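You operate a simulated robot arm through the tools that you are given. There is no shell and no other tool.

You are at the controls of a simulated two-armed robot. One attempt, no reset.

JOB
Prove the tester at 20 kPa with the tall black stopper, then vent it.
Fine: set the limit, pump up, wait for the green lamp. Pull the stopper once the red lamp is out and stand it on the bench. Set down upright: tall black stopper.
Where things are to end (x, y in the base frame): tall black stopper within 60 mm of [410, 320].

It is judged by the outcome, as a careful person would: the job done as asked, and still so three seconds after it is handed in. It fails if anything else is knocked over, pushed out of place, dropped, spilled or broken. Lids that push on must go on centred and level and be pressed home; caps that screw on are set level and turned clockwise until they are tight.

ROBOT AND FRAMES
Two 7-joint arms with two-finger parallel grippers on one trunk that stands fixed in place. Base frame: the origin is at the foot of the trunk, x ahead of it, y to its left, z up; the work surface is at about z = 800. Lengths are in mm, angles in degrees, forces in N, time in s.
The left shoulder is at [20, 170, 1203], the right one opposite. With the tool pointing down near the work surface each hand reaches from about 100 to 660 mm from the base axis, measured 20 degrees to its own side. Payload 3.8 kg a hand.
The TCP of each hand is the grasp point between the finger pads, 30 mm short of the fingertips. In the tool frame z runs along the fingers and y along their closing line. Largest opening 110 mm; finger width 20, thickness 10; the body of the gripper, 48 by 112 mm, starts 55 mm behind the TCP.
Orientation is told as [roll, pitch, yaw] about the base's x, y, z axes, in that order, counted from this pose: with the fingers straight down and closing along the base's y, the tool's x points along the base's -x, its y along +y and its z along -z.

CONTROLS
- The arms move only by the tool apply_moves. It takes "left_targets", "right_targets" or both (then of equal length, played together; a hand with none holds still); each is a list of rows, each a list of 2 entries, a list of its own where there are three numbers: the shift along the tool's x, y, z in mm, then the turn, a rotation vector about the tool's x, y, z in degrees. In form: [[[x, y, z], [ax, ay, az]], ...]. A call has 1 to 20 rows; each row shifts and turns the commanded pose from where the row before left it, along the tool's axes as they then stand. "left_claw" and "right_claw" are, for a hand that has rows, the finger opening in mm, from 0 to 110, set as the call begins (left out, the last holds). Each row takes 0.2 s and may step no farther than 50 mm and 8.6 degrees from the row before; otherwise, or with a gripper value out of range, the whole call is refused. A pose out of reach is approached as far as the arm can. The call stops where the force on the tool passes 40 N (or 10 N more than at its start, if that is more) or the arm is blocked; 0.2 s more then pass. Each finger travels about 72 mm/s and halts on what it meets, pressing with about 31 N; the grip force reading is that of the motor and also rises with nothing between the fingers. The clock runs only during rows and for 0.2 s after the last one: add rows that do not move to give the fingers time. It gives the time, the measured TCP pose, the force on the tool (base axes), the opening and the grip force at its end, in the units of the frame above (readings bear some noise), with the torque about the TCP (base axes, N m) and any sound that the robot's microphone picked up.
- Cameras (640 x 400 px; columns grow to the right, rows downward): "scene" is now at [92, 43.4, 1344]; the picture's right is [0.53, -0.85, 0.00], its down [-0.57, -0.35, -0.75] and it looks along [0.64, 0.39, -0.67] (base axes); focal length 230 px, centre (320, 200). "left" rides on the left gripper at [72, -17, -103] in its tool frame; the picture's right is [0.23, 0.97, 0.00], its down [-0.76, 0.18, -0.62] and it looks along [-0.61, 0.14, 0.78] (tool axes); focal length 222 px, centre (320, 200). "right" rides on the right gripper at [72, 17, -103] in its tool frame; the picture's right is [-0.23, 0.97, 0.00], its down [-0.76, -0.18, -0.62] and it looks along [-0.61, -0.14, 0.78] (tool axes); focal length 222 px, centre (320, 200). There is no depth. A picture from a camera that has moved, and an enlarged one, comes with that camera's place and axes in the base frame and with its lens.
- get_image(camera): a new picture of that camera. It takes no simulated time.
- move_column(by): moves the trunk up (or, below 0, down) by that many mm; the arms and the scene camera ride with it, the base frame stays. It gives what a move gives, with no picture.
- head_to(pan, tilt): turns the head with the scene camera to pan (to the left, within 80 degrees either way) and tilt (down, from -29 to 69), counted from straight ahead of the robot. It gives what a move gives.
- close_up(camera, box): a new picture of the part [left, top, right, bottom] of that camera's present view, enlarged. It takes no simulated time.
- sign_off(): hands the job in; it is judged then, once.

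Nothing tells you positions but the pictures and the camera data. Unless the task says otherwise, let go and move clear before handing in.

The tools are called after "Call:" as name(argument=value, ...) on one line, values as JSON. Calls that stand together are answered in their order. apply_moves: Moves the arms, as the interface text tells. Its arguments: {"type":"object","properties":{"left_targets":{"type":"array","items":{"type":"array"}},"left_claw":{"type":"number"},"right_targets":{"type":"array","items":{"type":"array"}},"right_claw":{"type":"number"}},"required":[]} The other tools are called the same way: move_column (by) moves the trunk up or down; head_to (pan, tilt) turns the head that bears the scene camera; get_image (camera) takes a picture; close_up (camera, box) takes an enlarged picture of a part of a camera's view; sign_off () hands the job in.

At the start:

```text
time_s: 0.0
left_tcp_pos: [404.7, 420.8, 1161.2]
left_orientation: [0.0, 0.0, -0.1]
left_ft_force: [0.4, 0.4, 0.0]
left_torque: [-0.02, -0.04, -0.02]
left_grip_width: 109.8
left_finger_force: 0.0
right_tcp_pos: [419.5, 29.5, 1195.1]
right_orientation: [0.1, 0.0, -0.1]
right_ft_force: [0.0, -0.1, -0.3]
right_torque: [-0.02, -0.01, -0.02]
right_grip_width: 110.1
right_finger_force: 0.0
trunk travel left (down, up): [-300.0, 270.0]
head pan, tilt (commanded): [31.7, 41.7]
```

scene: 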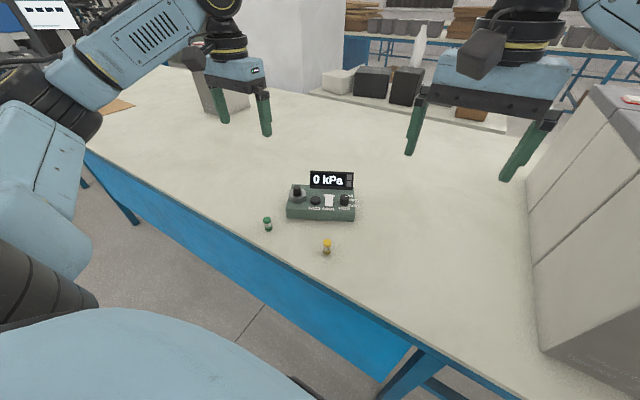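
right: 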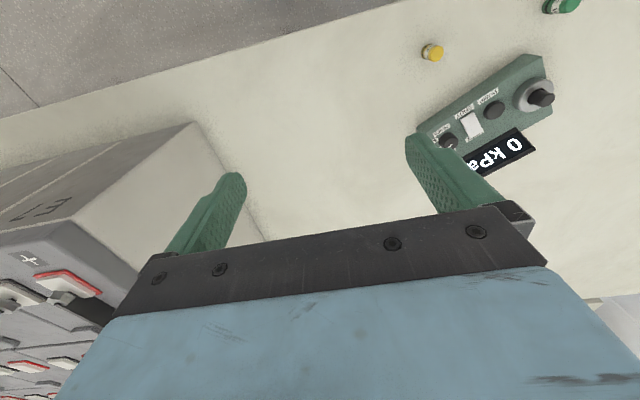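
left: 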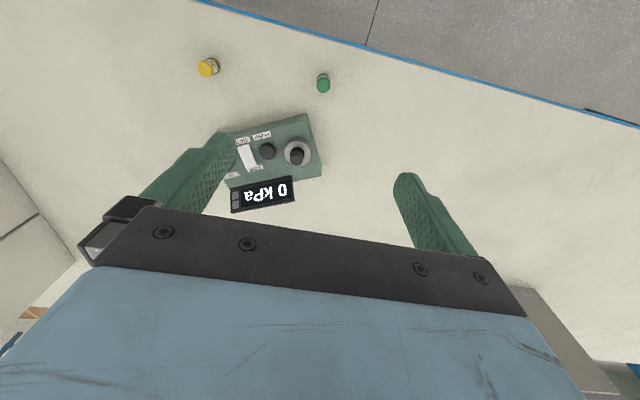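

I see a small green tester box with a display reading 0 kPa, and a green and a yellow stopper standing nearby. I'll take enlarged views before moving anything.

Call:
close_up(camera="scene", box=[240, 150, 400, 260])

Call:
close_up(camera="left", box=[180, 40, 360, 220])

Call:
close_up(camera="right", box=[400, 0, 600, 200])

```text
3.64 times, centred on (320, 205) of scene
camera zoom: at [92.0, 43.4, 1344.0], right [0.53, -0.85, 0.0], down [-0.57, -0.35, -0.75], along [0.64, 0.39, -0.67], focal length 836 px, centre (320, 182)
```

zoom: 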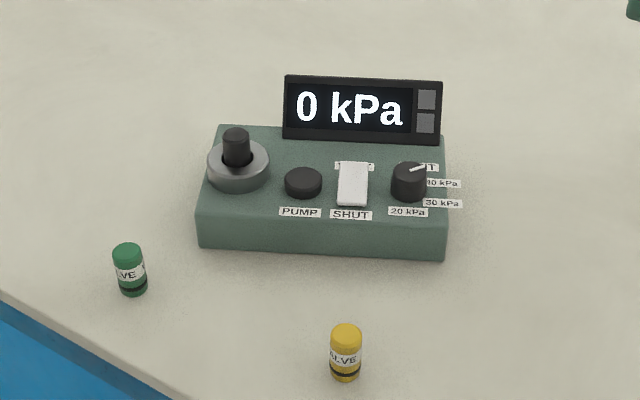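

```text
2.22 times, centred on (270, 130) of left
camera zoom: at [331.9, 403.6, 1264.1], right [-0.23, 0.97, 0.0], down [0.76, 0.18, 0.62], along [0.61, 0.14, -0.78], focal length 494 px, centre (431, 356)
```

zoom: 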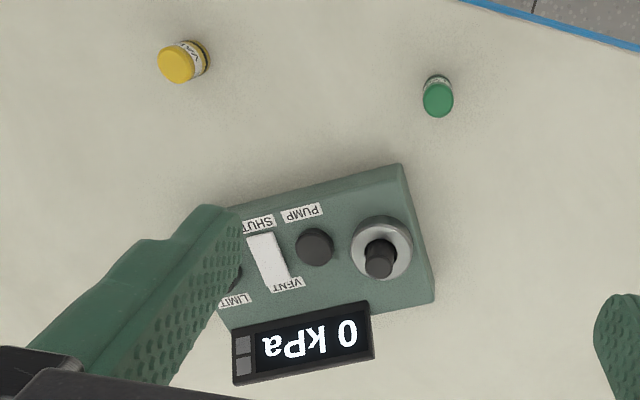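

```text
2.00 times, centred on (500, 100) of right
camera zoom: at [348.1, 46.0, 1297.1], right [0.23, 0.97, 0.0], down [0.76, -0.18, 0.62], along [0.61, -0.14, -0.78], focal length 444 px, centre (-40, 400)
```

zoom: 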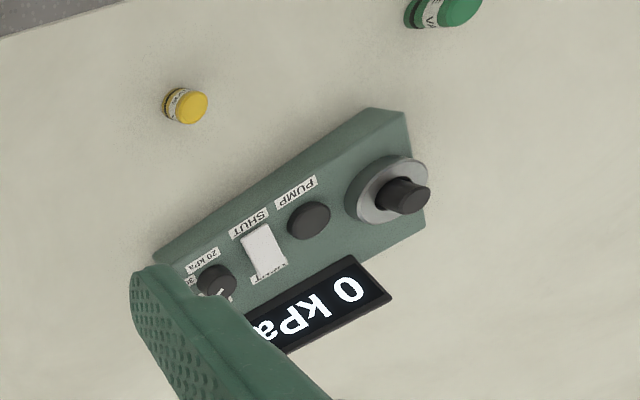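

The tester stands at roughly (560, 330), with the port and a black plug on its left, then the PUMP button, a SHUT/VENT rocker and a limit knob. I'll zoom in further on each part.

Call:
close_up(camera="scene", box=[322, 180, 362, 205])

Call:
close_up(camera="scene", box=[284, 178, 324, 203])

Call:
close_up(camera="scene", box=[300, 165, 364, 205])

Call:
close_up(camera="scene", box=[256, 205, 340, 260])

```text
16.00 times, centred on (342, 192) of scene
camera zoom: at [92.0, 43.4, 1344.0], right [0.53, -0.85, 0.0], down [-0.57, -0.35, -0.75], along [0.64, 0.39, -0.67], focal length 3680 px, centre (-32, 320)
```

zoom: 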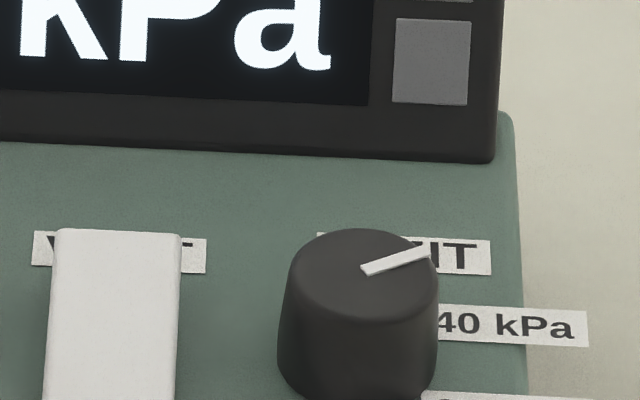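

```text
16.00 times, centred on (304, 190) of scene
camera zoom: at [92.0, 43.4, 1344.0], right [0.53, -0.85, 0.0], down [-0.57, -0.35, -0.75], along [0.64, 0.39, -0.67], focal length 3680 px, centre (576, 352)
```

zoom: 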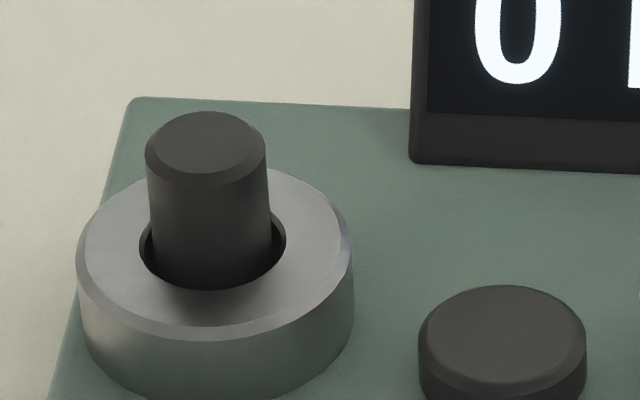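

```text
10.00 times, centred on (332, 185) of scene
camera zoom: at [92.0, 43.4, 1344.0], right [0.53, -0.85, 0.0], down [-0.57, -0.35, -0.75], along [0.64, 0.39, -0.67], focal length 2300 px, centre (200, 350)
```

zoom: 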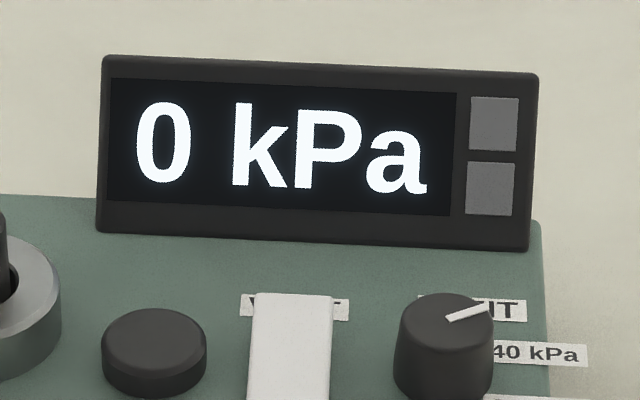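

```text
7.27 times, centred on (298, 232) of scene
camera zoom: at [92.0, 43.4, 1344.0], right [0.53, -0.85, 0.0], down [-0.57, -0.35, -0.75], along [0.64, 0.39, -0.67], focal length 1672 px, centre (480, -36)
```

zoom: 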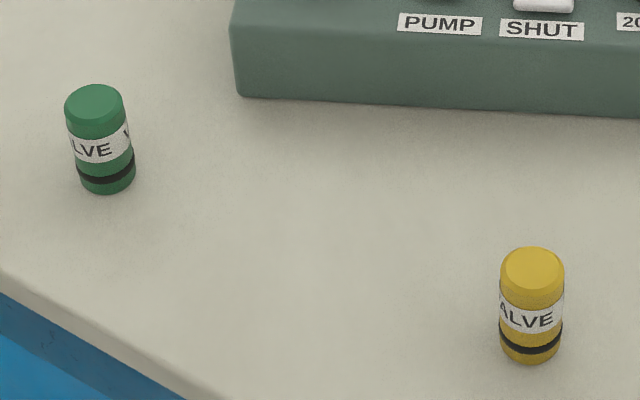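

The black stopper sits in the metal collar and the knob pointer is near 40 kPa or past it. Next I check the rocker, the labels and the rest of the bench.

Call:
close_up(camera="scene", box=[318, 188, 362, 216])

Call:
close_up(camera="left", box=[220, 110, 330, 200])

Call:
close_up(camera="right", box=[420, 50, 560, 180])

Call:
close_up(camera="scene", box=[80, 60, 560, 300])

```text
14.29 times, centred on (340, 202) of scene
camera zoom: at [92.0, 43.4, 1344.0], right [0.53, -0.85, 0.0], down [-0.57, -0.35, -0.75], along [0.64, 0.39, -0.67], focal length 3285 px, centre (34, 171)
```

zoom: 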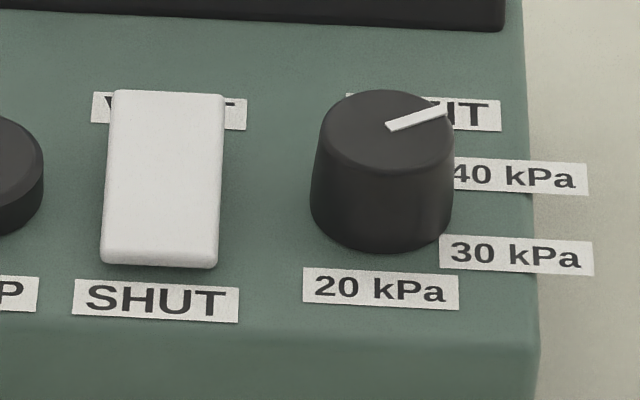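

```text
4.44 times, centred on (275, 155) of left
camera zoom: at [331.9, 403.6, 1264.1], right [-0.23, 0.97, 0.0], down [0.76, 0.18, 0.62], along [0.61, 0.14, -0.78], focal length 987 px, centre (520, 400)
```

zoom: 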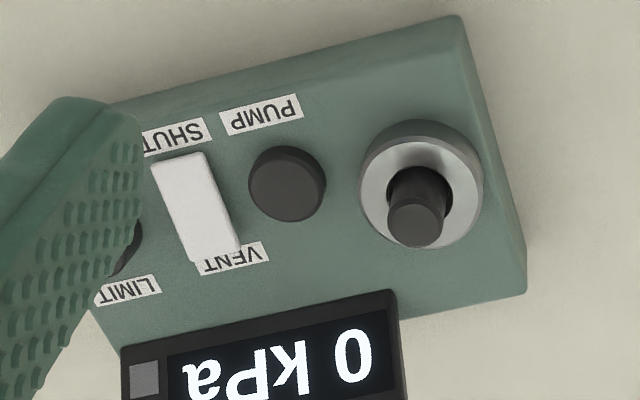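

```text
3.08 times, centred on (490, 115) of right
camera zoom: at [348.1, 46.0, 1297.1], right [0.23, 0.97, 0.0], down [0.76, -0.18, 0.62], along [0.61, -0.14, -0.78], focal length 684 px, centre (-203, 462)
```

zoom: 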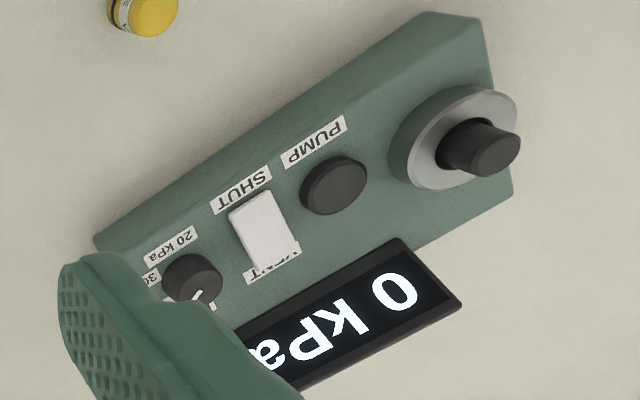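

```text
1.33 times, centred on (320, 180) of scene
camera zoom: at [92.0, 43.4, 1344.0], right [0.53, -0.85, 0.0], down [-0.57, -0.35, -0.75], along [0.64, 0.39, -0.67], focal length 307 px, centre (320, 227)
```

zoom: 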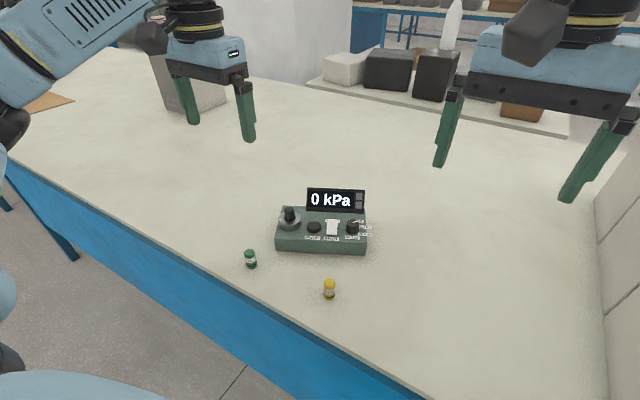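

Only the two VALVE stoppers and the tester are near. The knob pointer is at 40 kPa, and the 20 kPa mark is 120° clockwise, towards the front. I'll bring the left hand over the knob at about (601, 264), stay high, and look from there.

Call:
apply_moves(left_targets=[[[-27.9, -22.4, 20], [0, 0, 0]], [[-27.9, -22.4, 20], [0, 0, 0]], [[-27.9, -22.4, 20], [0, 0, 0]], [[-27.9, -22.4, 20], [0, 0, 0]], [[-27.9, -22.4, 20], [0, 0, 0]], [[-27.9, -22.4, 20], [0, 0, 0]], [[-27.9, -22.4, 20], [0, 0, 0]], [[0, 0, 0], [0, 0, 0]]])

Call:
get_image(camera="left")

Call:
get_image(camera="scene")

```text
time_s: 1.8
left_tcp_pos: [599.4, 263.9, 1021.7]
left_orientation: [0.1, -0.1, 0.0]
left_ft_force: [-0.1, 0.7, -0.1]
left_torque: [0.02, -0.02, 0.01]
left_grip_width: 109.9
left_finger_force: 0.1
right_tcp_pos: [419.5, 30.2, 1195.7]
right_orientation: [-0.1, 0.0, 0.0]
right_ft_force: [-0.4, 0.4, -0.1]
right_torque: [-0.01, -0.01, -0.01]
right_grip_width: 110.0
right_finger_force: 0.1
trunk travel left (down, up): [-300.0, 270.0]
head pan, tilt (commanded): [31.7, 41.7]
```

```text
taken
camera left: at [526.4, 246.5, 1124.2], right [-0.23, 0.97, 0.0], down [0.76, 0.18, 0.62], along [0.61, 0.14, -0.78], focal length 222 px, centre (320, 200)
```

left: 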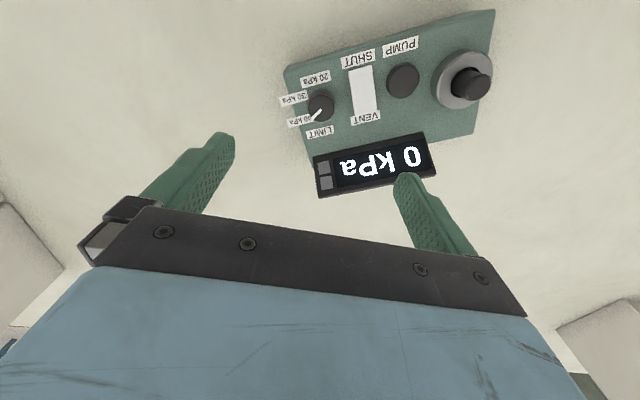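

```text
taken
camera scene: at [91.7, 43.8, 1344.1], right [0.53, -0.85, 0.0], down [-0.57, -0.35, -0.75], along [0.64, 0.39, -0.67], focal length 230 px, centre (320, 200)
```

scene: 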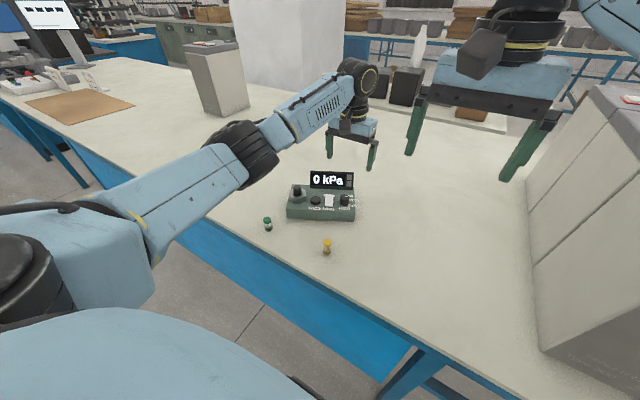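

The left-hand camera puts the knob at about (598, 264), which agrees with the scene camera. I'll take close-ups from here to refine the positions.

Call:
close_up(camera="left", box=[280, 40, 400, 140])

Call:
close_up(camera="left", box=[380, 0, 500, 140])

```text
4.00 times, centred on (340, 90) of left
camera zoom: at [526.4, 246.5, 1124.2], right [-0.23, 0.97, 0.0], down [0.76, 0.18, 0.62], along [0.61, 0.14, -0.78], focal length 888 px, centre (240, 640)
```

zoom: 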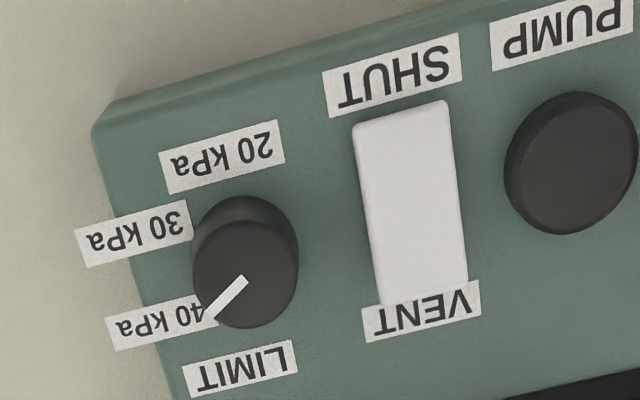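

```text
2.86 times, centred on (440, 70) of left
camera zoom: at [526.4, 246.5, 1124.2], right [-0.23, 0.97, 0.0], down [0.76, 0.18, 0.62], along [0.61, 0.14, -0.78], focal length 635 px, centre (-23, 571)
```

zoom: 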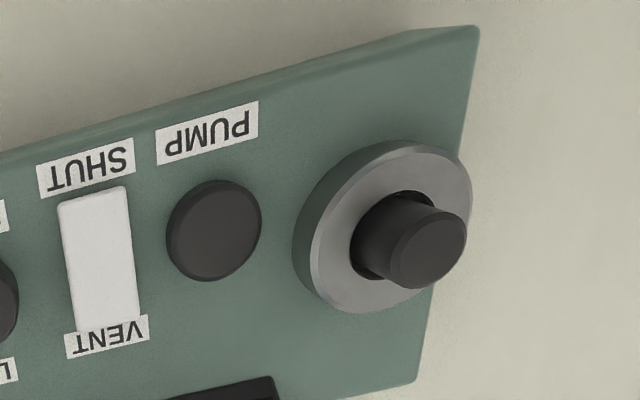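

The rocker's SHUT end is down and its VENT end is raised, so it is already shut. I'll turn the hand to yaw +60° while it is still high, set the opening to 50 mm, and check the pose.

Call:
apply_moves(left_targets=[[[0, 0, 0], [0, 0, -8.57]], [[0, 0, 0], [0, 0, -8.57]], [[0, 0, 0], [0, 0, -8.57]], [[0, 0, 0], [0, 0, -8.57]], [[0, 0, 0], [0, 0, -8.57]], [[0, 0, 0], [0, 0, -8.57]], [[0, 0, 0], [0, 0, -8.57]], [[0, 0, 0], [0, 0, 0]]], left_claw=50)

Call:
get_image(camera="left")

Call:
get_image(camera="scene")

```text
time_s: 3.6
left_tcp_pos: [599.2, 263.8, 1019.8]
left_orientation: [0.0, 0.0, 60.1]
left_ft_force: [0.2, 0.0, -0.5]
left_torque: [0.0, -0.04, 0.0]
left_grip_width: 50.1
left_finger_force: 0.0
right_tcp_pos: [419.7, 29.2, 1193.8]
right_orientation: [-0.1, 0.1, 0.0]
right_ft_force: [-0.4, -0.4, -0.5]
right_torque: [-0.01, 0.0, -0.02]
right_grip_width: 110.0
right_finger_force: 0.0
trunk travel left (down, up): [-300.0, 270.0]
head pan, tilt (commanded): [31.7, 41.7]
```

```text
taken
camera left: at [578.3, 192.6, 1123.8], right [-0.96, 0.29, 0.0], down [0.23, 0.75, 0.62], along [0.18, 0.6, -0.78], focal length 222 px, centre (320, 200)
```

left: 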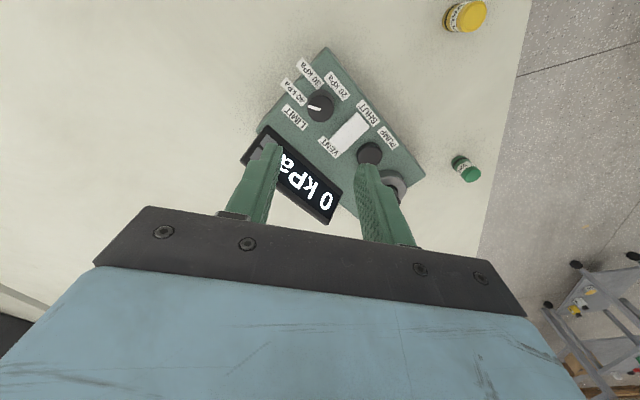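

```text
taken
camera scene: at [92.0, 43.3, 1344.0], right [0.53, -0.85, 0.0], down [-0.57, -0.35, -0.75], along [0.64, 0.39, -0.67], focal length 230 px, centre (320, 200)
```

scene: 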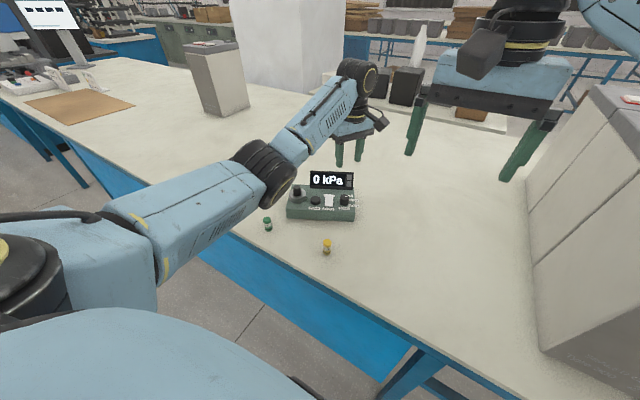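

At yaw +60° the hand is well placed and the elbow stays high. I'll take a close-up to centre on the knob before lowering.

Call:
close_up(camera="left", box=[270, 60, 370, 150])

```text
4.44 times, centred on (320, 105) of left
camera zoom: at [578.3, 192.6, 1123.8], right [-0.96, 0.29, 0.0], down [0.23, 0.75, 0.62], along [0.18, 0.6, -0.78], focal length 987 px, centre (320, 622)
```

zoom: 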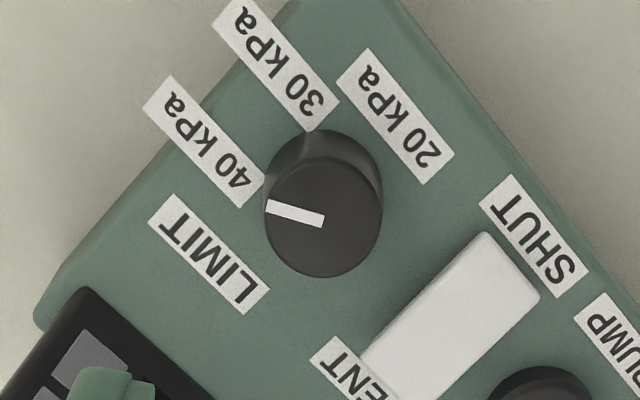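

Knob centre comes out at about (599, 265), within 1–2 mm of the TCP. I'm lowering in two stages and checking the picture between them.

Call:
apply_moves(left_targets=[[[0, 0, 30], [0, 0, 0]], [[0, 0, 30], [0, 0, 0]], [[0, 0, 30], [0, 0, 0]], [[0, 0, 12], [0, 0, 0]], [[0, 0, 0], [0, 0, 0]]])

Call:
get_image(camera="left")

Call:
get_image(camera="scene")

```text
time_s: 4.8
left_tcp_pos: [600.0, 263.7, 918.8]
left_orientation: [0.0, 0.0, 59.9]
left_ft_force: [-0.6, -0.3, 0.3]
left_torque: [0.0, -0.01, 0.02]
left_grip_width: 50.1
left_finger_force: 0.1
right_tcp_pos: [421.0, 30.9, 1194.2]
right_orientation: [0.0, 0.1, 0.1]
right_ft_force: [0.1, -0.5, -0.1]
right_torque: [-0.01, 0.02, 0.02]
right_grip_width: 110.0
right_finger_force: 0.0
trunk travel left (down, up): [-300.0, 270.0]
head pan, tilt (commanded): [31.7, 41.7]
```

```text
taken
camera left: at [578.0, 191.9, 1022.0], right [-0.96, 0.29, 0.0], down [0.23, 0.75, 0.62], along [0.18, 0.6, -0.78], focal length 222 px, centre (320, 200)
```

left: 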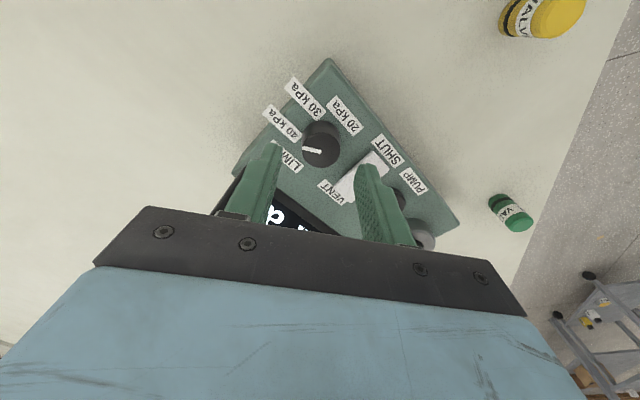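

```text
taken
camera scene: at [92.0, 43.4, 1344.0], right [0.53, -0.85, 0.0], down [-0.57, -0.35, -0.75], along [0.64, 0.39, -0.67], focal length 230 px, centre (320, 200)
```

scene: 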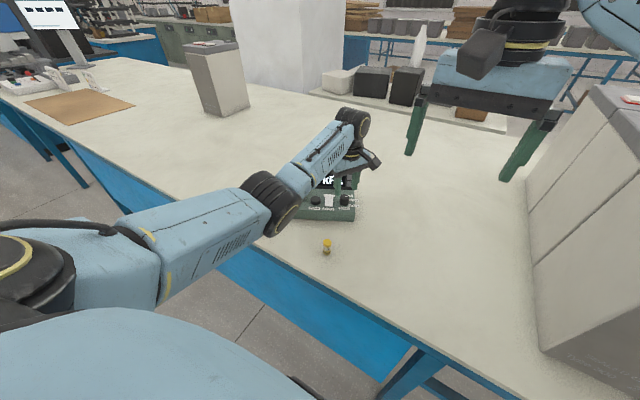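

The knob at about (599, 264) is still under the TCP. I'm lowering to z ≈ 880, which puts the fingertips just above the panel, then I close gently.

Call:
apply_moves(left_targets=[[[0, 0, 15], [0, 0, 0]], [[0, 0, 12], [0, 0, 0]], [[0, 0, 6], [0, 0, 0]], [[0, 0, 5], [0, 0, 0]], [[0, 0, 0], [0, 0, 0]]])

Call:
get_image(camera="left")

Call:
close_up(camera="scene", box=[280, 150, 400, 230])

```text
time_s: 6.0
left_tcp_pos: [599.8, 264.7, 881.4]
left_orientation: [-0.1, 0.1, 60.0]
left_ft_force: [-0.4, 0.3, 0.2]
left_torque: [0.01, -0.01, -0.01]
left_grip_width: 50.0
left_finger_force: 0.1
right_tcp_pos: [421.1, 28.5, 1194.8]
right_orientation: [-0.1, 0.0, 0.1]
right_ft_force: [0.4, -0.4, 0.4]
right_torque: [0.01, 0.0, 0.04]
right_grip_width: 110.0
right_finger_force: 0.1
trunk travel left (down, up): [-300.0, 270.0]
head pan, tilt (commanded): [31.7, 41.7]
```

```text
taken
camera left: at [578.6, 192.8, 984.4], right [-0.96, 0.29, 0.0], down [0.23, 0.75, 0.62], along [0.18, 0.6, -0.78], focal length 222 px, centre (320, 200)
```

left: 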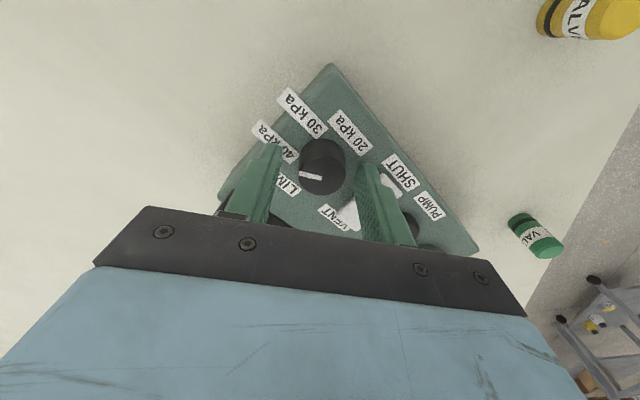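

```text
5.00 times, centred on (340, 190) of scene
camera zoom: at [92.0, 43.4, 1344.0], right [0.53, -0.85, 0.0], down [-0.57, -0.35, -0.75], along [0.64, 0.39, -0.67], focal length 1150 px, centre (220, 250)
```

zoom: 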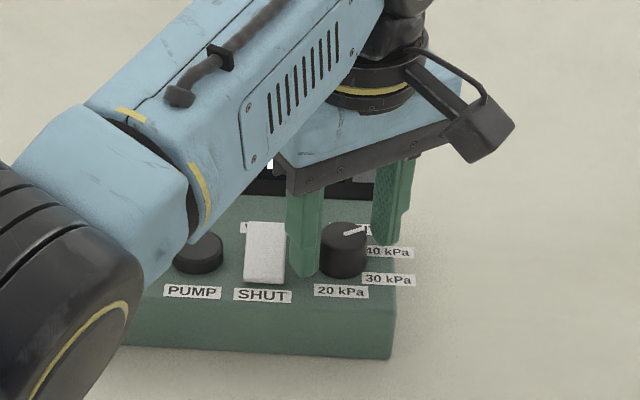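

The fingers straddle the knob and clear the rocker. I'm closing on it now.

Call:
apply_moves(left_targets=[[[0, 0, 0], [0, 0, 0]], [[0, 0, 0], [0, 0, 0]], [[0, 0, 0], [0, 0, 0]], [[0, 0, 0], [0, 0, 0]]], left_claw=15)

Call:
close_up(camera="scene", box=[320, 170, 370, 215])

```text
time_s: 7.0
left_tcp_pos: [599.2, 265.3, 880.2]
left_orientation: [0.1, 0.1, 60.0]
left_ft_force: [-7.8, 4.0, 0.2]
left_torque: [0.13, 0.32, 0.04]
left_grip_width: 30.6
left_finger_force: 31.2
right_tcp_pos: [419.5, 30.2, 1195.5]
right_orientation: [0.0, 0.0, -0.1]
right_ft_force: [0.1, 0.1, -0.5]
right_torque: [0.02, 0.07, 0.0]
right_grip_width: 109.9
right_finger_force: 0.1
trunk travel left (down, up): [-300.0, 270.0]
head pan, tilt (commanded): [31.7, 41.7]
```

```text
8.89 times, centred on (345, 192) of scene
camera zoom: at [91.2, 43.7, 1344.1], right [0.53, -0.85, 0.0], down [-0.57, -0.35, -0.75], along [0.64, 0.39, -0.66], focal length 2044 px, centre (98, 267)
```

zoom: 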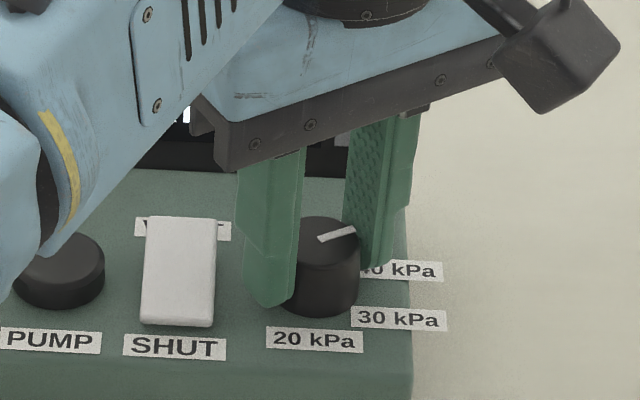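

The knob is gripped at 30.6 mm with a slight sideways load, which I'll relieve by 1 mm. Then I turn it clockwise, 60° to begin with.

Call:
apply_moves(left_targets=[[[0, 1, 0], [0, 0, 0]], [[0, 0, 0], [0, 0, 7.5]], [[0, 0, 0], [0, 0, 7.5]], [[0, 0, 0], [0, 0, 7.5]], [[0, 0, 0], [0, 0, 7.5]], [[0, 0, 0], [0, 0, 7.5]], [[0, 0, 0], [0, 0, 7.5]], [[0, 0, 0], [0, 0, 7.5]], [[0, 0, 0], [0, 0, 7.5]], [[0, 0, 0], [0, 0, 0]]])

Call:
close_up(camera="scene", box=[320, 170, 370, 215])

Call:
get_image(camera="left")

```text
time_s: 9.2
left_tcp_pos: [598.7, 266.8, 881.5]
left_orientation: [0.1, 0.0, -0.2]
left_ft_force: [-2.3, 1.9, 0.1]
left_torque: [0.04, 0.27, 0.03]
left_grip_width: 30.6
left_finger_force: 30.6
right_tcp_pos: [419.2, 29.5, 1194.9]
right_orientation: [0.1, 0.0, 0.0]
right_ft_force: [0.2, 0.3, -0.3]
right_torque: [-0.04, 0.05, -0.03]
right_grip_width: 109.9
right_finger_force: 0.1
trunk travel left (down, up): [-300.0, 270.0]
head pan, tilt (commanded): [31.7, 41.7]
```

```text
8.89 times, centred on (345, 192) of scene
camera zoom: at [91.9, 43.7, 1344.1], right [0.53, -0.85, 0.0], down [-0.57, -0.35, -0.75], along [0.64, 0.39, -0.67], focal length 2044 px, centre (98, 267)
```

zoom: 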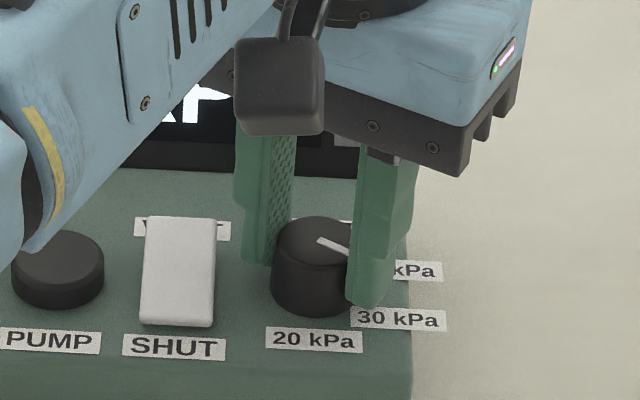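

```text
taken
camera left: at [526.7, 248.0, 984.4], right [-0.23, 0.97, 0.0], down [0.76, 0.18, 0.62], along [0.61, 0.14, -0.78], focal length 222 px, centre (320, 200)
```

left: 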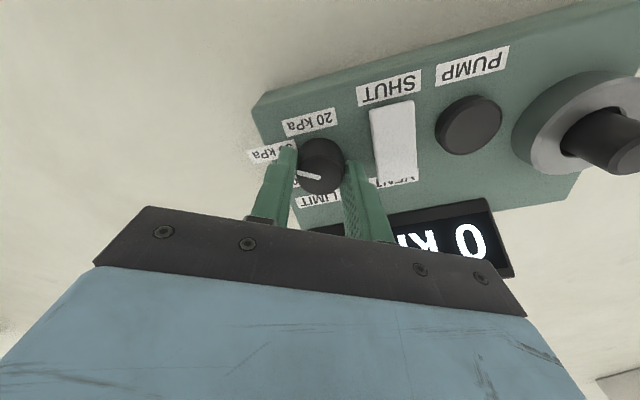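

The pointer has followed and is now at 30 kPa. Another 60° clockwise takes it to 20 kPa.

Call:
apply_moves(left_targets=[[[0, 0, 0], [0, 0, 7.5]], [[0, 0, 0], [0, 0, 7.5]], [[0, 0, 0], [0, 0, 7.5]], [[0, 0, 0], [0, 0, 7.5]], [[0, 0, 0], [0, 0, 7.5]], [[0, 0, 0], [0, 0, 7.5]], [[0, 0, 0], [0, 0, 7.5]], [[0, 0, 0], [0, 0, 7.5]], [[0, 0, 0], [0, 0, 0]]])

Call:
close_up(camera="scene", box=[320, 170, 370, 215])

Call:
get_image(camera="left")

```text
time_s: 11.2
left_tcp_pos: [599.4, 266.7, 881.5]
left_orientation: [0.0, 0.0, -60.2]
left_ft_force: [3.5, 7.8, 0.2]
left_torque: [0.09, -0.31, 0.03]
left_grip_width: 30.7
left_finger_force: 30.7
right_tcp_pos: [421.5, 30.3, 1194.7]
right_orientation: [-0.1, 0.1, 0.1]
right_ft_force: [-0.7, 0.7, 0.3]
right_torque: [-0.01, -0.03, 0.01]
right_grip_width: 110.0
right_finger_force: 0.0
trunk travel left (down, up): [-300.0, 270.0]
head pan, tilt (commanded): [31.7, 41.7]
```

```text
8.89 times, centred on (345, 192) of scene
camera zoom: at [92.4, 44.3, 1344.0], right [0.53, -0.85, 0.0], down [-0.57, -0.35, -0.75], along [0.64, 0.39, -0.67], focal length 2044 px, centre (98, 267)
```

zoom: 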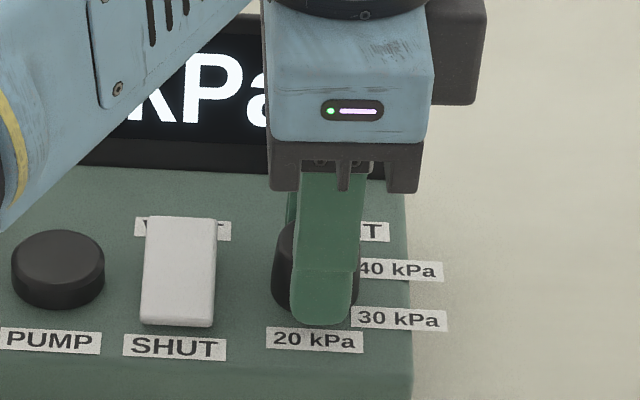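

```text
taken
camera left: at [548.2, 319.3, 984.3], right [0.73, 0.68, 0.0], down [0.53, -0.57, 0.62], along [0.43, -0.46, -0.78], focal length 222 px, centre (320, 200)
```

left: 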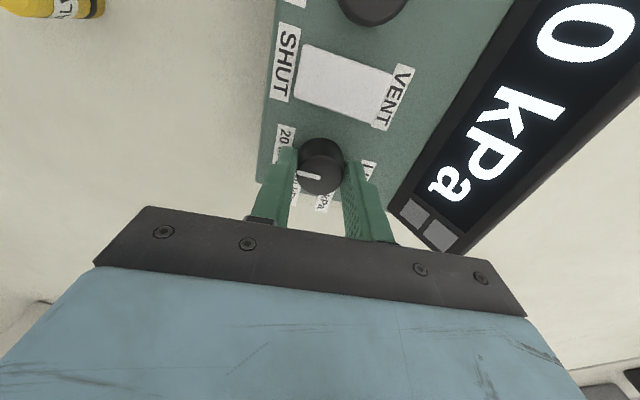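

The pointer has come round to 20 kPa at the front. I'm opening the fingers and lifting clear so I can check it.

Call:
apply_moves(left_targets=[[[0, 0, 0], [0, 0, 0]], [[0, 0, 0], [0, 0, 0]], [[0, 0, 0], [0, 0, 0]]], left_claw=52)

Call:
apply_moves(left_targets=[[[0, 0, -15], [0, 0, 0]], [[0, 0, -25], [0, 0, 0]], [[0, 0, -30], [0, 0, 0]], [[0, 0, -20], [0, 0, 0]], [[0, 0, 0], [0, 0, 0]]])

Call:
close_up(camera="scene", box=[284, 165, 372, 220])

Call:
get_image(camera="left")

```text
time_s: 12.0
left_tcp_pos: [598.9, 264.7, 881.1]
left_orientation: [0.0, -0.1, -60.0]
left_ft_force: [0.0, -0.8, 0.1]
left_torque: [0.01, 0.02, 0.0]
left_grip_width: 52.0
left_finger_force: 0.0
right_tcp_pos: [421.3, 29.4, 1195.5]
right_orientation: [0.1, 0.1, -0.1]
right_ft_force: [-0.5, -0.2, -0.5]
right_torque: [0.0, 0.02, 0.02]
right_grip_width: 110.0
right_finger_force: 0.1
trunk travel left (down, up): [-300.0, 270.0]
head pan, tilt (commanded): [31.7, 41.7]
```

```text
time_s: 13.2
left_tcp_pos: [599.7, 264.1, 973.0]
left_orientation: [-0.1, 0.0, -60.1]
left_ft_force: [-0.4, 0.2, -0.9]
left_torque: [0.0, -0.01, 0.0]
left_grip_width: 52.1
left_finger_force: 0.0
right_tcp_pos: [420.5, 30.0, 1195.7]
right_orientation: [0.0, 0.0, 0.0]
right_ft_force: [-0.4, -0.9, 0.5]
right_torque: [0.01, 0.02, -0.04]
right_grip_width: 110.2
right_finger_force: 0.1
trunk travel left (down, up): [-300.0, 270.0]
head pan, tilt (commanded): [31.7, 41.7]
```

```text
7.27 times, centred on (328, 192) of scene
camera zoom: at [92.1, 43.4, 1344.0], right [0.53, -0.85, 0.0], down [-0.57, -0.35, -0.75], along [0.64, 0.39, -0.67], focal length 1672 px, centre (262, 254)
```

zoom: 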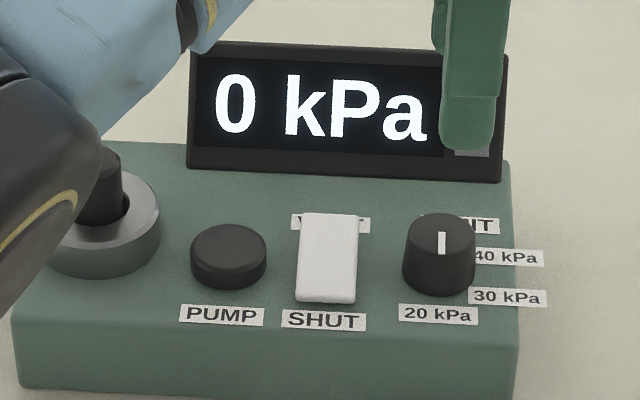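

```text
taken
camera left: at [549.4, 317.6, 1075.0], right [0.73, 0.68, 0.0], down [0.54, -0.57, 0.62], along [0.43, -0.45, -0.78], focal length 222 px, centre (320, 200)
```

left: 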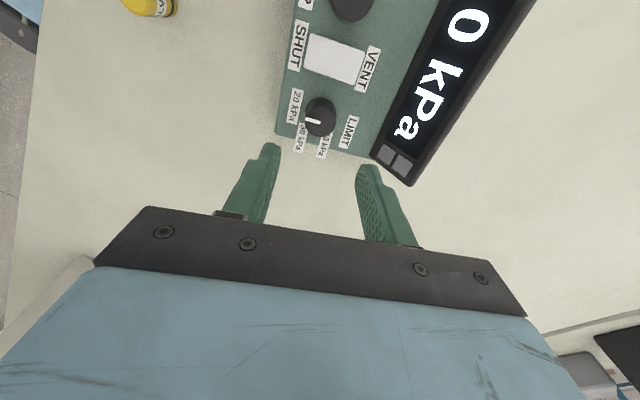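

The mark now points straight at 20 kPa. Next I close the fingers, bring the hand back to yaw 0 and hover over the PUMP button at about (555, 346).

Call:
apply_moves(left_targets=[[[0, 0, 0], [0, 0, -7.5]], [[0, 0, 0], [0, 0, -7.5]], [[0, 0, 0], [0, 0, -7.5]], [[0, 0, 0], [0, 0, -7.5]], [[0, 0, 0], [0, 0, -7.5]], [[0, 0, 0], [0, 0, -7.5]], [[0, 0, 0], [0, 0, -7.5]], [[0, 0, 0], [0, 0, -7.5]], [[14.9, 27.3, 0], [0, 0, 0]], [[14.9, 27.3, 0], [0, 0, 0]], [[14.9, 27.3, 0], [0, 0, 0]], [[0, 0, 20], [0, 0, 0]], [[0, 0, 20], [0, 0, 0]], [[0, 0, 20], [0, 0, 0]], [[0, 0, 0], [0, 0, 0]]], left_claw=0)

Call:
get_image(camera="left")

Call:
get_image(camera="scene")

Call:
close_up(camera="scene", box=[270, 150, 380, 220])

```text
time_s: 16.4
left_tcp_pos: [554.3, 348.3, 912.0]
left_orientation: [-0.1, -0.1, 0.1]
left_ft_force: [0.4, 0.0, 0.8]
left_torque: [0.01, 0.01, 0.02]
left_grip_width: 0.2
left_finger_force: 31.4
right_tcp_pos: [420.5, 28.9, 1195.2]
right_orientation: [0.0, 0.0, -0.1]
right_ft_force: [0.1, 0.5, -0.1]
right_torque: [-0.02, -0.03, 0.0]
right_grip_width: 109.8
right_finger_force: 0.1
trunk travel left (down, up): [-300.0, 270.0]
head pan, tilt (commanded): [31.7, 41.7]
```

```text
taken
camera left: at [480.9, 329.8, 1014.8], right [-0.23, 0.97, 0.0], down [0.76, 0.18, 0.62], along [0.61, 0.14, -0.78], focal length 222 px, centre (320, 200)
```

left: 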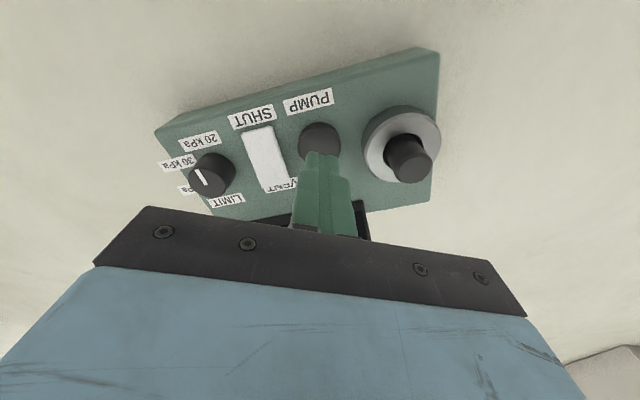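

```text
taken
camera scene: at [91.9, 43.4, 1344.1], right [0.53, -0.85, 0.0], down [-0.57, -0.35, -0.75], along [0.64, 0.39, -0.67], focal length 230 px, centre (320, 200)
```

scene: 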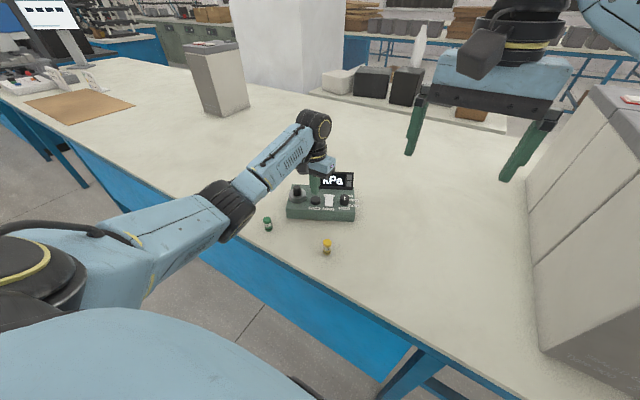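

```text
5.71 times, centred on (325, 185) of scene
camera zoom: at [91.9, 43.4, 1344.1], right [0.53, -0.85, 0.0], down [-0.57, -0.35, -0.75], along [0.64, 0.39, -0.67], focal length 1314 px, centre (291, 286)
```

zoom: 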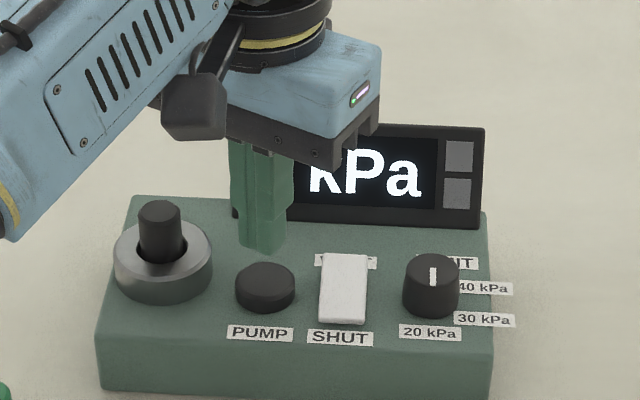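

The closed fingertips are centred over PUMP, and the tips are at about z 882. I'm lowering in small steps to press it.

Call:
apply_moves(left_targets=[[[0.5, -1.5, 10], [0, 0, 0]], [[0, 0, 10], [0, 0, 0]], [[0, 0, 2], [0, 0, 0]], [[0, 0, 2], [0, 0, 0]], [[0, 0, 2], [0, 0, 0]], [[0, 0, 0], [0, 0, 0]]])

Call:
close_up(camera="scene", box=[270, 150, 380, 220])

```text
time_s: 17.8
left_tcp_pos: [552.9, 346.2, 886.8]
left_orientation: [0.1, 0.0, 0.0]
left_ft_force: [-0.6, 0.4, 0.7]
left_torque: [0.03, -0.01, -0.02]
left_grip_width: 0.0
left_finger_force: 30.9
right_tcp_pos: [419.6, 28.7, 1195.6]
right_orientation: [0.0, 0.0, 0.0]
right_ft_force: [-0.2, 0.8, 0.4]
right_torque: [-0.02, 0.0, 0.01]
right_grip_width: 110.0
right_finger_force: 0.1
trunk travel left (down, up): [-300.0, 270.0]
head pan, tilt (commanded): [31.7, 41.7]
```

```text
5.71 times, centred on (325, 185) of scene
camera zoom: at [91.9, 43.3, 1344.1], right [0.53, -0.85, 0.0], down [-0.57, -0.35, -0.75], along [0.64, 0.39, -0.67], focal length 1314 px, centre (291, 286)
```

zoom: 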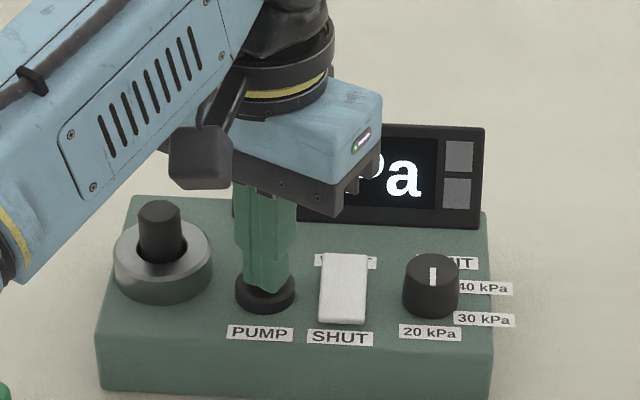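

The tips are just about touching the button. I'll press on in 1.5 mm steps and watch the force and lamps.

Call:
apply_moves(left_targets=[[[0, 0, 1.5], [0, 0, 0]], [[0, 0, 1.5], [0, 0, 0]], [[0, 0, 1.5], [0, 0, 0]]])

Call:
close_up(camera="scene", box=[270, 150, 380, 220])

```text
time_s: 18.6
left_tcp_pos: [553.2, 345.4, 880.2]
left_orientation: [-0.1, -0.2, 0.0]
left_ft_force: [0.2, -2.4, 3.2]
left_torque: [-0.04, -0.01, -0.04]
left_grip_width: 0.0
left_finger_force: 30.9
right_tcp_pos: [420.5, 29.3, 1195.2]
right_orientation: [0.0, 0.1, 0.0]
right_ft_force: [0.2, -0.6, -0.8]
right_torque: [-0.04, 0.0, 0.0]
right_grip_width: 109.8
right_finger_force: 0.1
trunk travel left (down, up): [-300.0, 270.0]
head pan, tilt (commanded): [31.7, 41.7]
heard: click
```

```text
5.71 times, centred on (325, 185) of scene
camera zoom: at [91.7, 43.0, 1344.1], right [0.53, -0.85, 0.0], down [-0.57, -0.35, -0.75], along [0.64, 0.39, -0.66], focal length 1314 px, centre (291, 286)
```

zoom: 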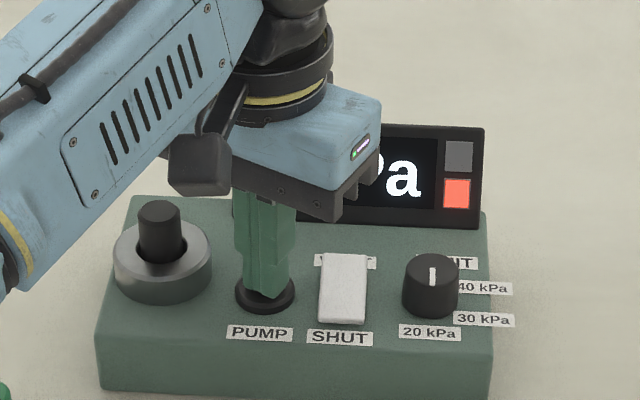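

I heard a click and the red lamp lit, so the tester is under pressure. I'm lifting off the button to read the display.

Call:
apply_moves(left_targets=[[[0, 0, -10], [0, 0, 0]], [[0, 0, -40], [0, 0, 0]], [[0, 0, -45], [0, 0, 0]], [[0, 0, -40], [0, 0, 0]]])

Call:
close_up(camera="scene", box=[270, 150, 380, 220])

Call:
get_image(camera="left")

```text
time_s: 19.6
left_tcp_pos: [552.7, 344.1, 1017.7]
left_orientation: [0.0, 0.1, 0.0]
left_ft_force: [0.2, 0.5, -0.4]
left_torque: [0.04, -0.03, 0.01]
left_grip_width: 0.0
left_finger_force: 31.2
right_tcp_pos: [419.7, 29.3, 1195.4]
right_orientation: [0.0, 0.1, 0.0]
right_ft_force: [-0.3, -0.4, -0.4]
right_torque: [-0.02, 0.01, 0.01]
right_grip_width: 109.8
right_finger_force: 0.1
trunk travel left (down, up): [-300.0, 270.0]
head pan, tilt (commanded): [31.7, 41.7]
```

```text
5.71 times, centred on (325, 185) of scene
camera zoom: at [91.7, 42.9, 1344.1], right [0.53, -0.85, 0.0], down [-0.57, -0.35, -0.75], along [0.64, 0.39, -0.66], focal length 1314 px, centre (291, 286)
```

zoom: 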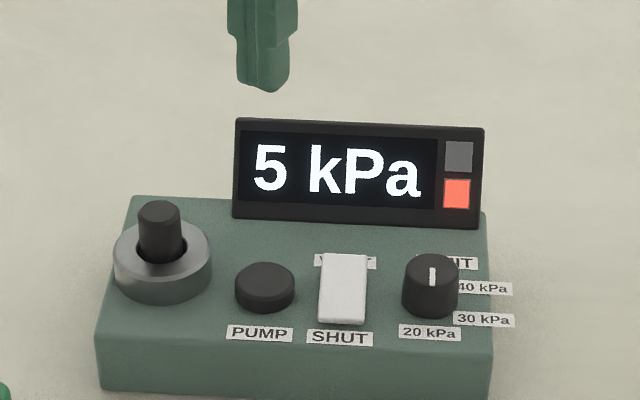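

```text
taken
camera left: at [479.8, 326.5, 1121.3], right [-0.23, 0.97, 0.0], down [0.76, 0.18, 0.62], along [0.61, 0.14, -0.78], focal length 222 px, centre (320, 200)
```

left: 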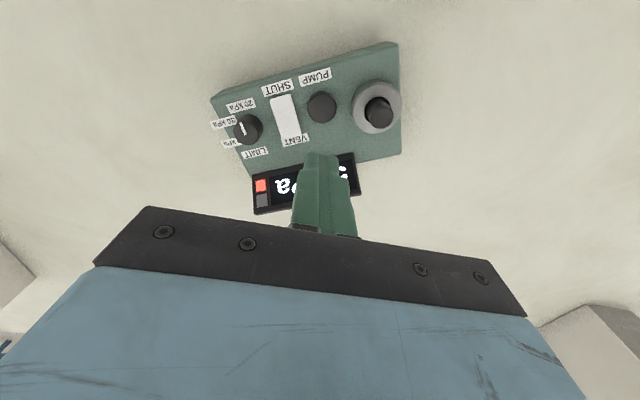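

One press gave 5 kPa, so I expect about four in all. I'll press once more and check the reading.

Call:
apply_moves(left_targets=[[[-1, 1.5, 45], [0, 0, 0]], [[0, 0, 45], [0, 0, 0]], [[0, 0, 40], [0, 0, 0]], [[0, 0, 2], [0, 0, 0]], [[0, 0, 2], [0, 0, 0]], [[0, 0, 2], [0, 0, 0]], [[0, 0, 0], [0, 0, 0]], [[0, 0, -11], [0, 0, 0]], [[0, 0, -45], [0, 0, 0]], [[0, 0, -45], [0, 0, 0]]])

Call:
close_up(camera="scene", box=[270, 150, 380, 220])

```text
time_s: 21.8
left_tcp_pos: [557.3, 348.8, 981.2]
left_orientation: [0.0, 0.1, 0.1]
left_ft_force: [0.6, 0.1, 0.4]
left_torque: [0.02, 0.03, 0.02]
left_grip_width: 0.0
left_finger_force: 30.9
right_tcp_pos: [419.9, 30.7, 1194.7]
right_orientation: [0.1, 0.0, 0.0]
right_ft_force: [0.3, -0.1, -0.3]
right_torque: [-0.01, 0.04, -0.03]
right_grip_width: 109.9
right_finger_force: 0.2
trunk travel left (down, up): [-300.0, 270.0]
head pan, tilt (commanded): [31.7, 41.7]
heard: click
```

```text
5.71 times, centred on (325, 185) of scene
camera zoom: at [91.8, 43.2, 1344.1], right [0.53, -0.85, 0.0], down [-0.57, -0.35, -0.75], along [0.64, 0.39, -0.66], focal length 1314 px, centre (291, 286)
```

zoom: 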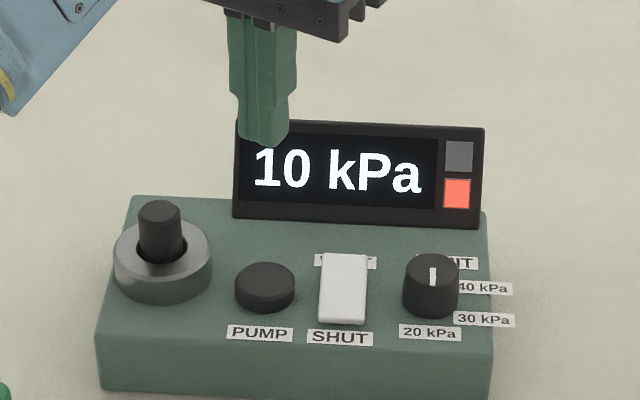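

It now reads 10 kPa, so each press adds 5 kPa. Two more presses, with a full release between them, should give 20 kPa.

Call:
apply_moves(left_targets=[[[1, -1, 45], [0, 0, 0]], [[0, 0, 45], [0, 0, 0]], [[0, 0, 5], [0, 0, 0]], [[0, 0, 2], [0, 0, 0]], [[0, 0, 2], [0, 0, 0]], [[0, 0, 2], [0, 0, 0]], [[0, 0, 0], [0, 0, 0]], [[0, 0, -11], [0, 0, 0]], [[0, 0, -45], [0, 0, 0]], [[0, 0, -45], [0, 0, 0]]])

Call:
close_up(camera="scene", box=[270, 150, 380, 220])

```text
time_s: 24.0
left_tcp_pos: [551.7, 345.2, 983.0]
left_orientation: [0.0, 0.0, 0.0]
left_ft_force: [0.8, -0.8, -0.9]
left_torque: [0.0, -0.05, 0.0]
left_grip_width: 0.0
left_finger_force: 30.6
right_tcp_pos: [420.8, 28.6, 1194.4]
right_orientation: [0.0, 0.0, 0.0]
right_ft_force: [-0.4, -0.8, 0.0]
right_torque: [0.04, -0.03, 0.0]
right_grip_width: 109.9
right_finger_force: 0.1
trunk travel left (down, up): [-300.0, 270.0]
head pan, tilt (commanded): [31.7, 41.7]
heard: click
```

```text
5.71 times, centred on (325, 185) of scene
camera zoom: at [91.4, 43.7, 1344.1], right [0.53, -0.85, 0.0], down [-0.57, -0.35, -0.75], along [0.64, 0.39, -0.66], focal length 1314 px, centre (291, 286)
```

zoom: 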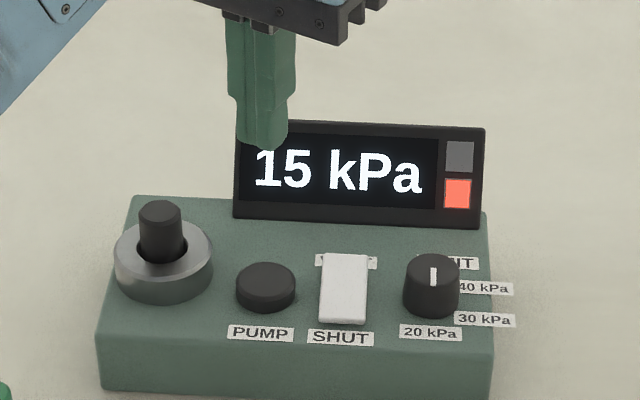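

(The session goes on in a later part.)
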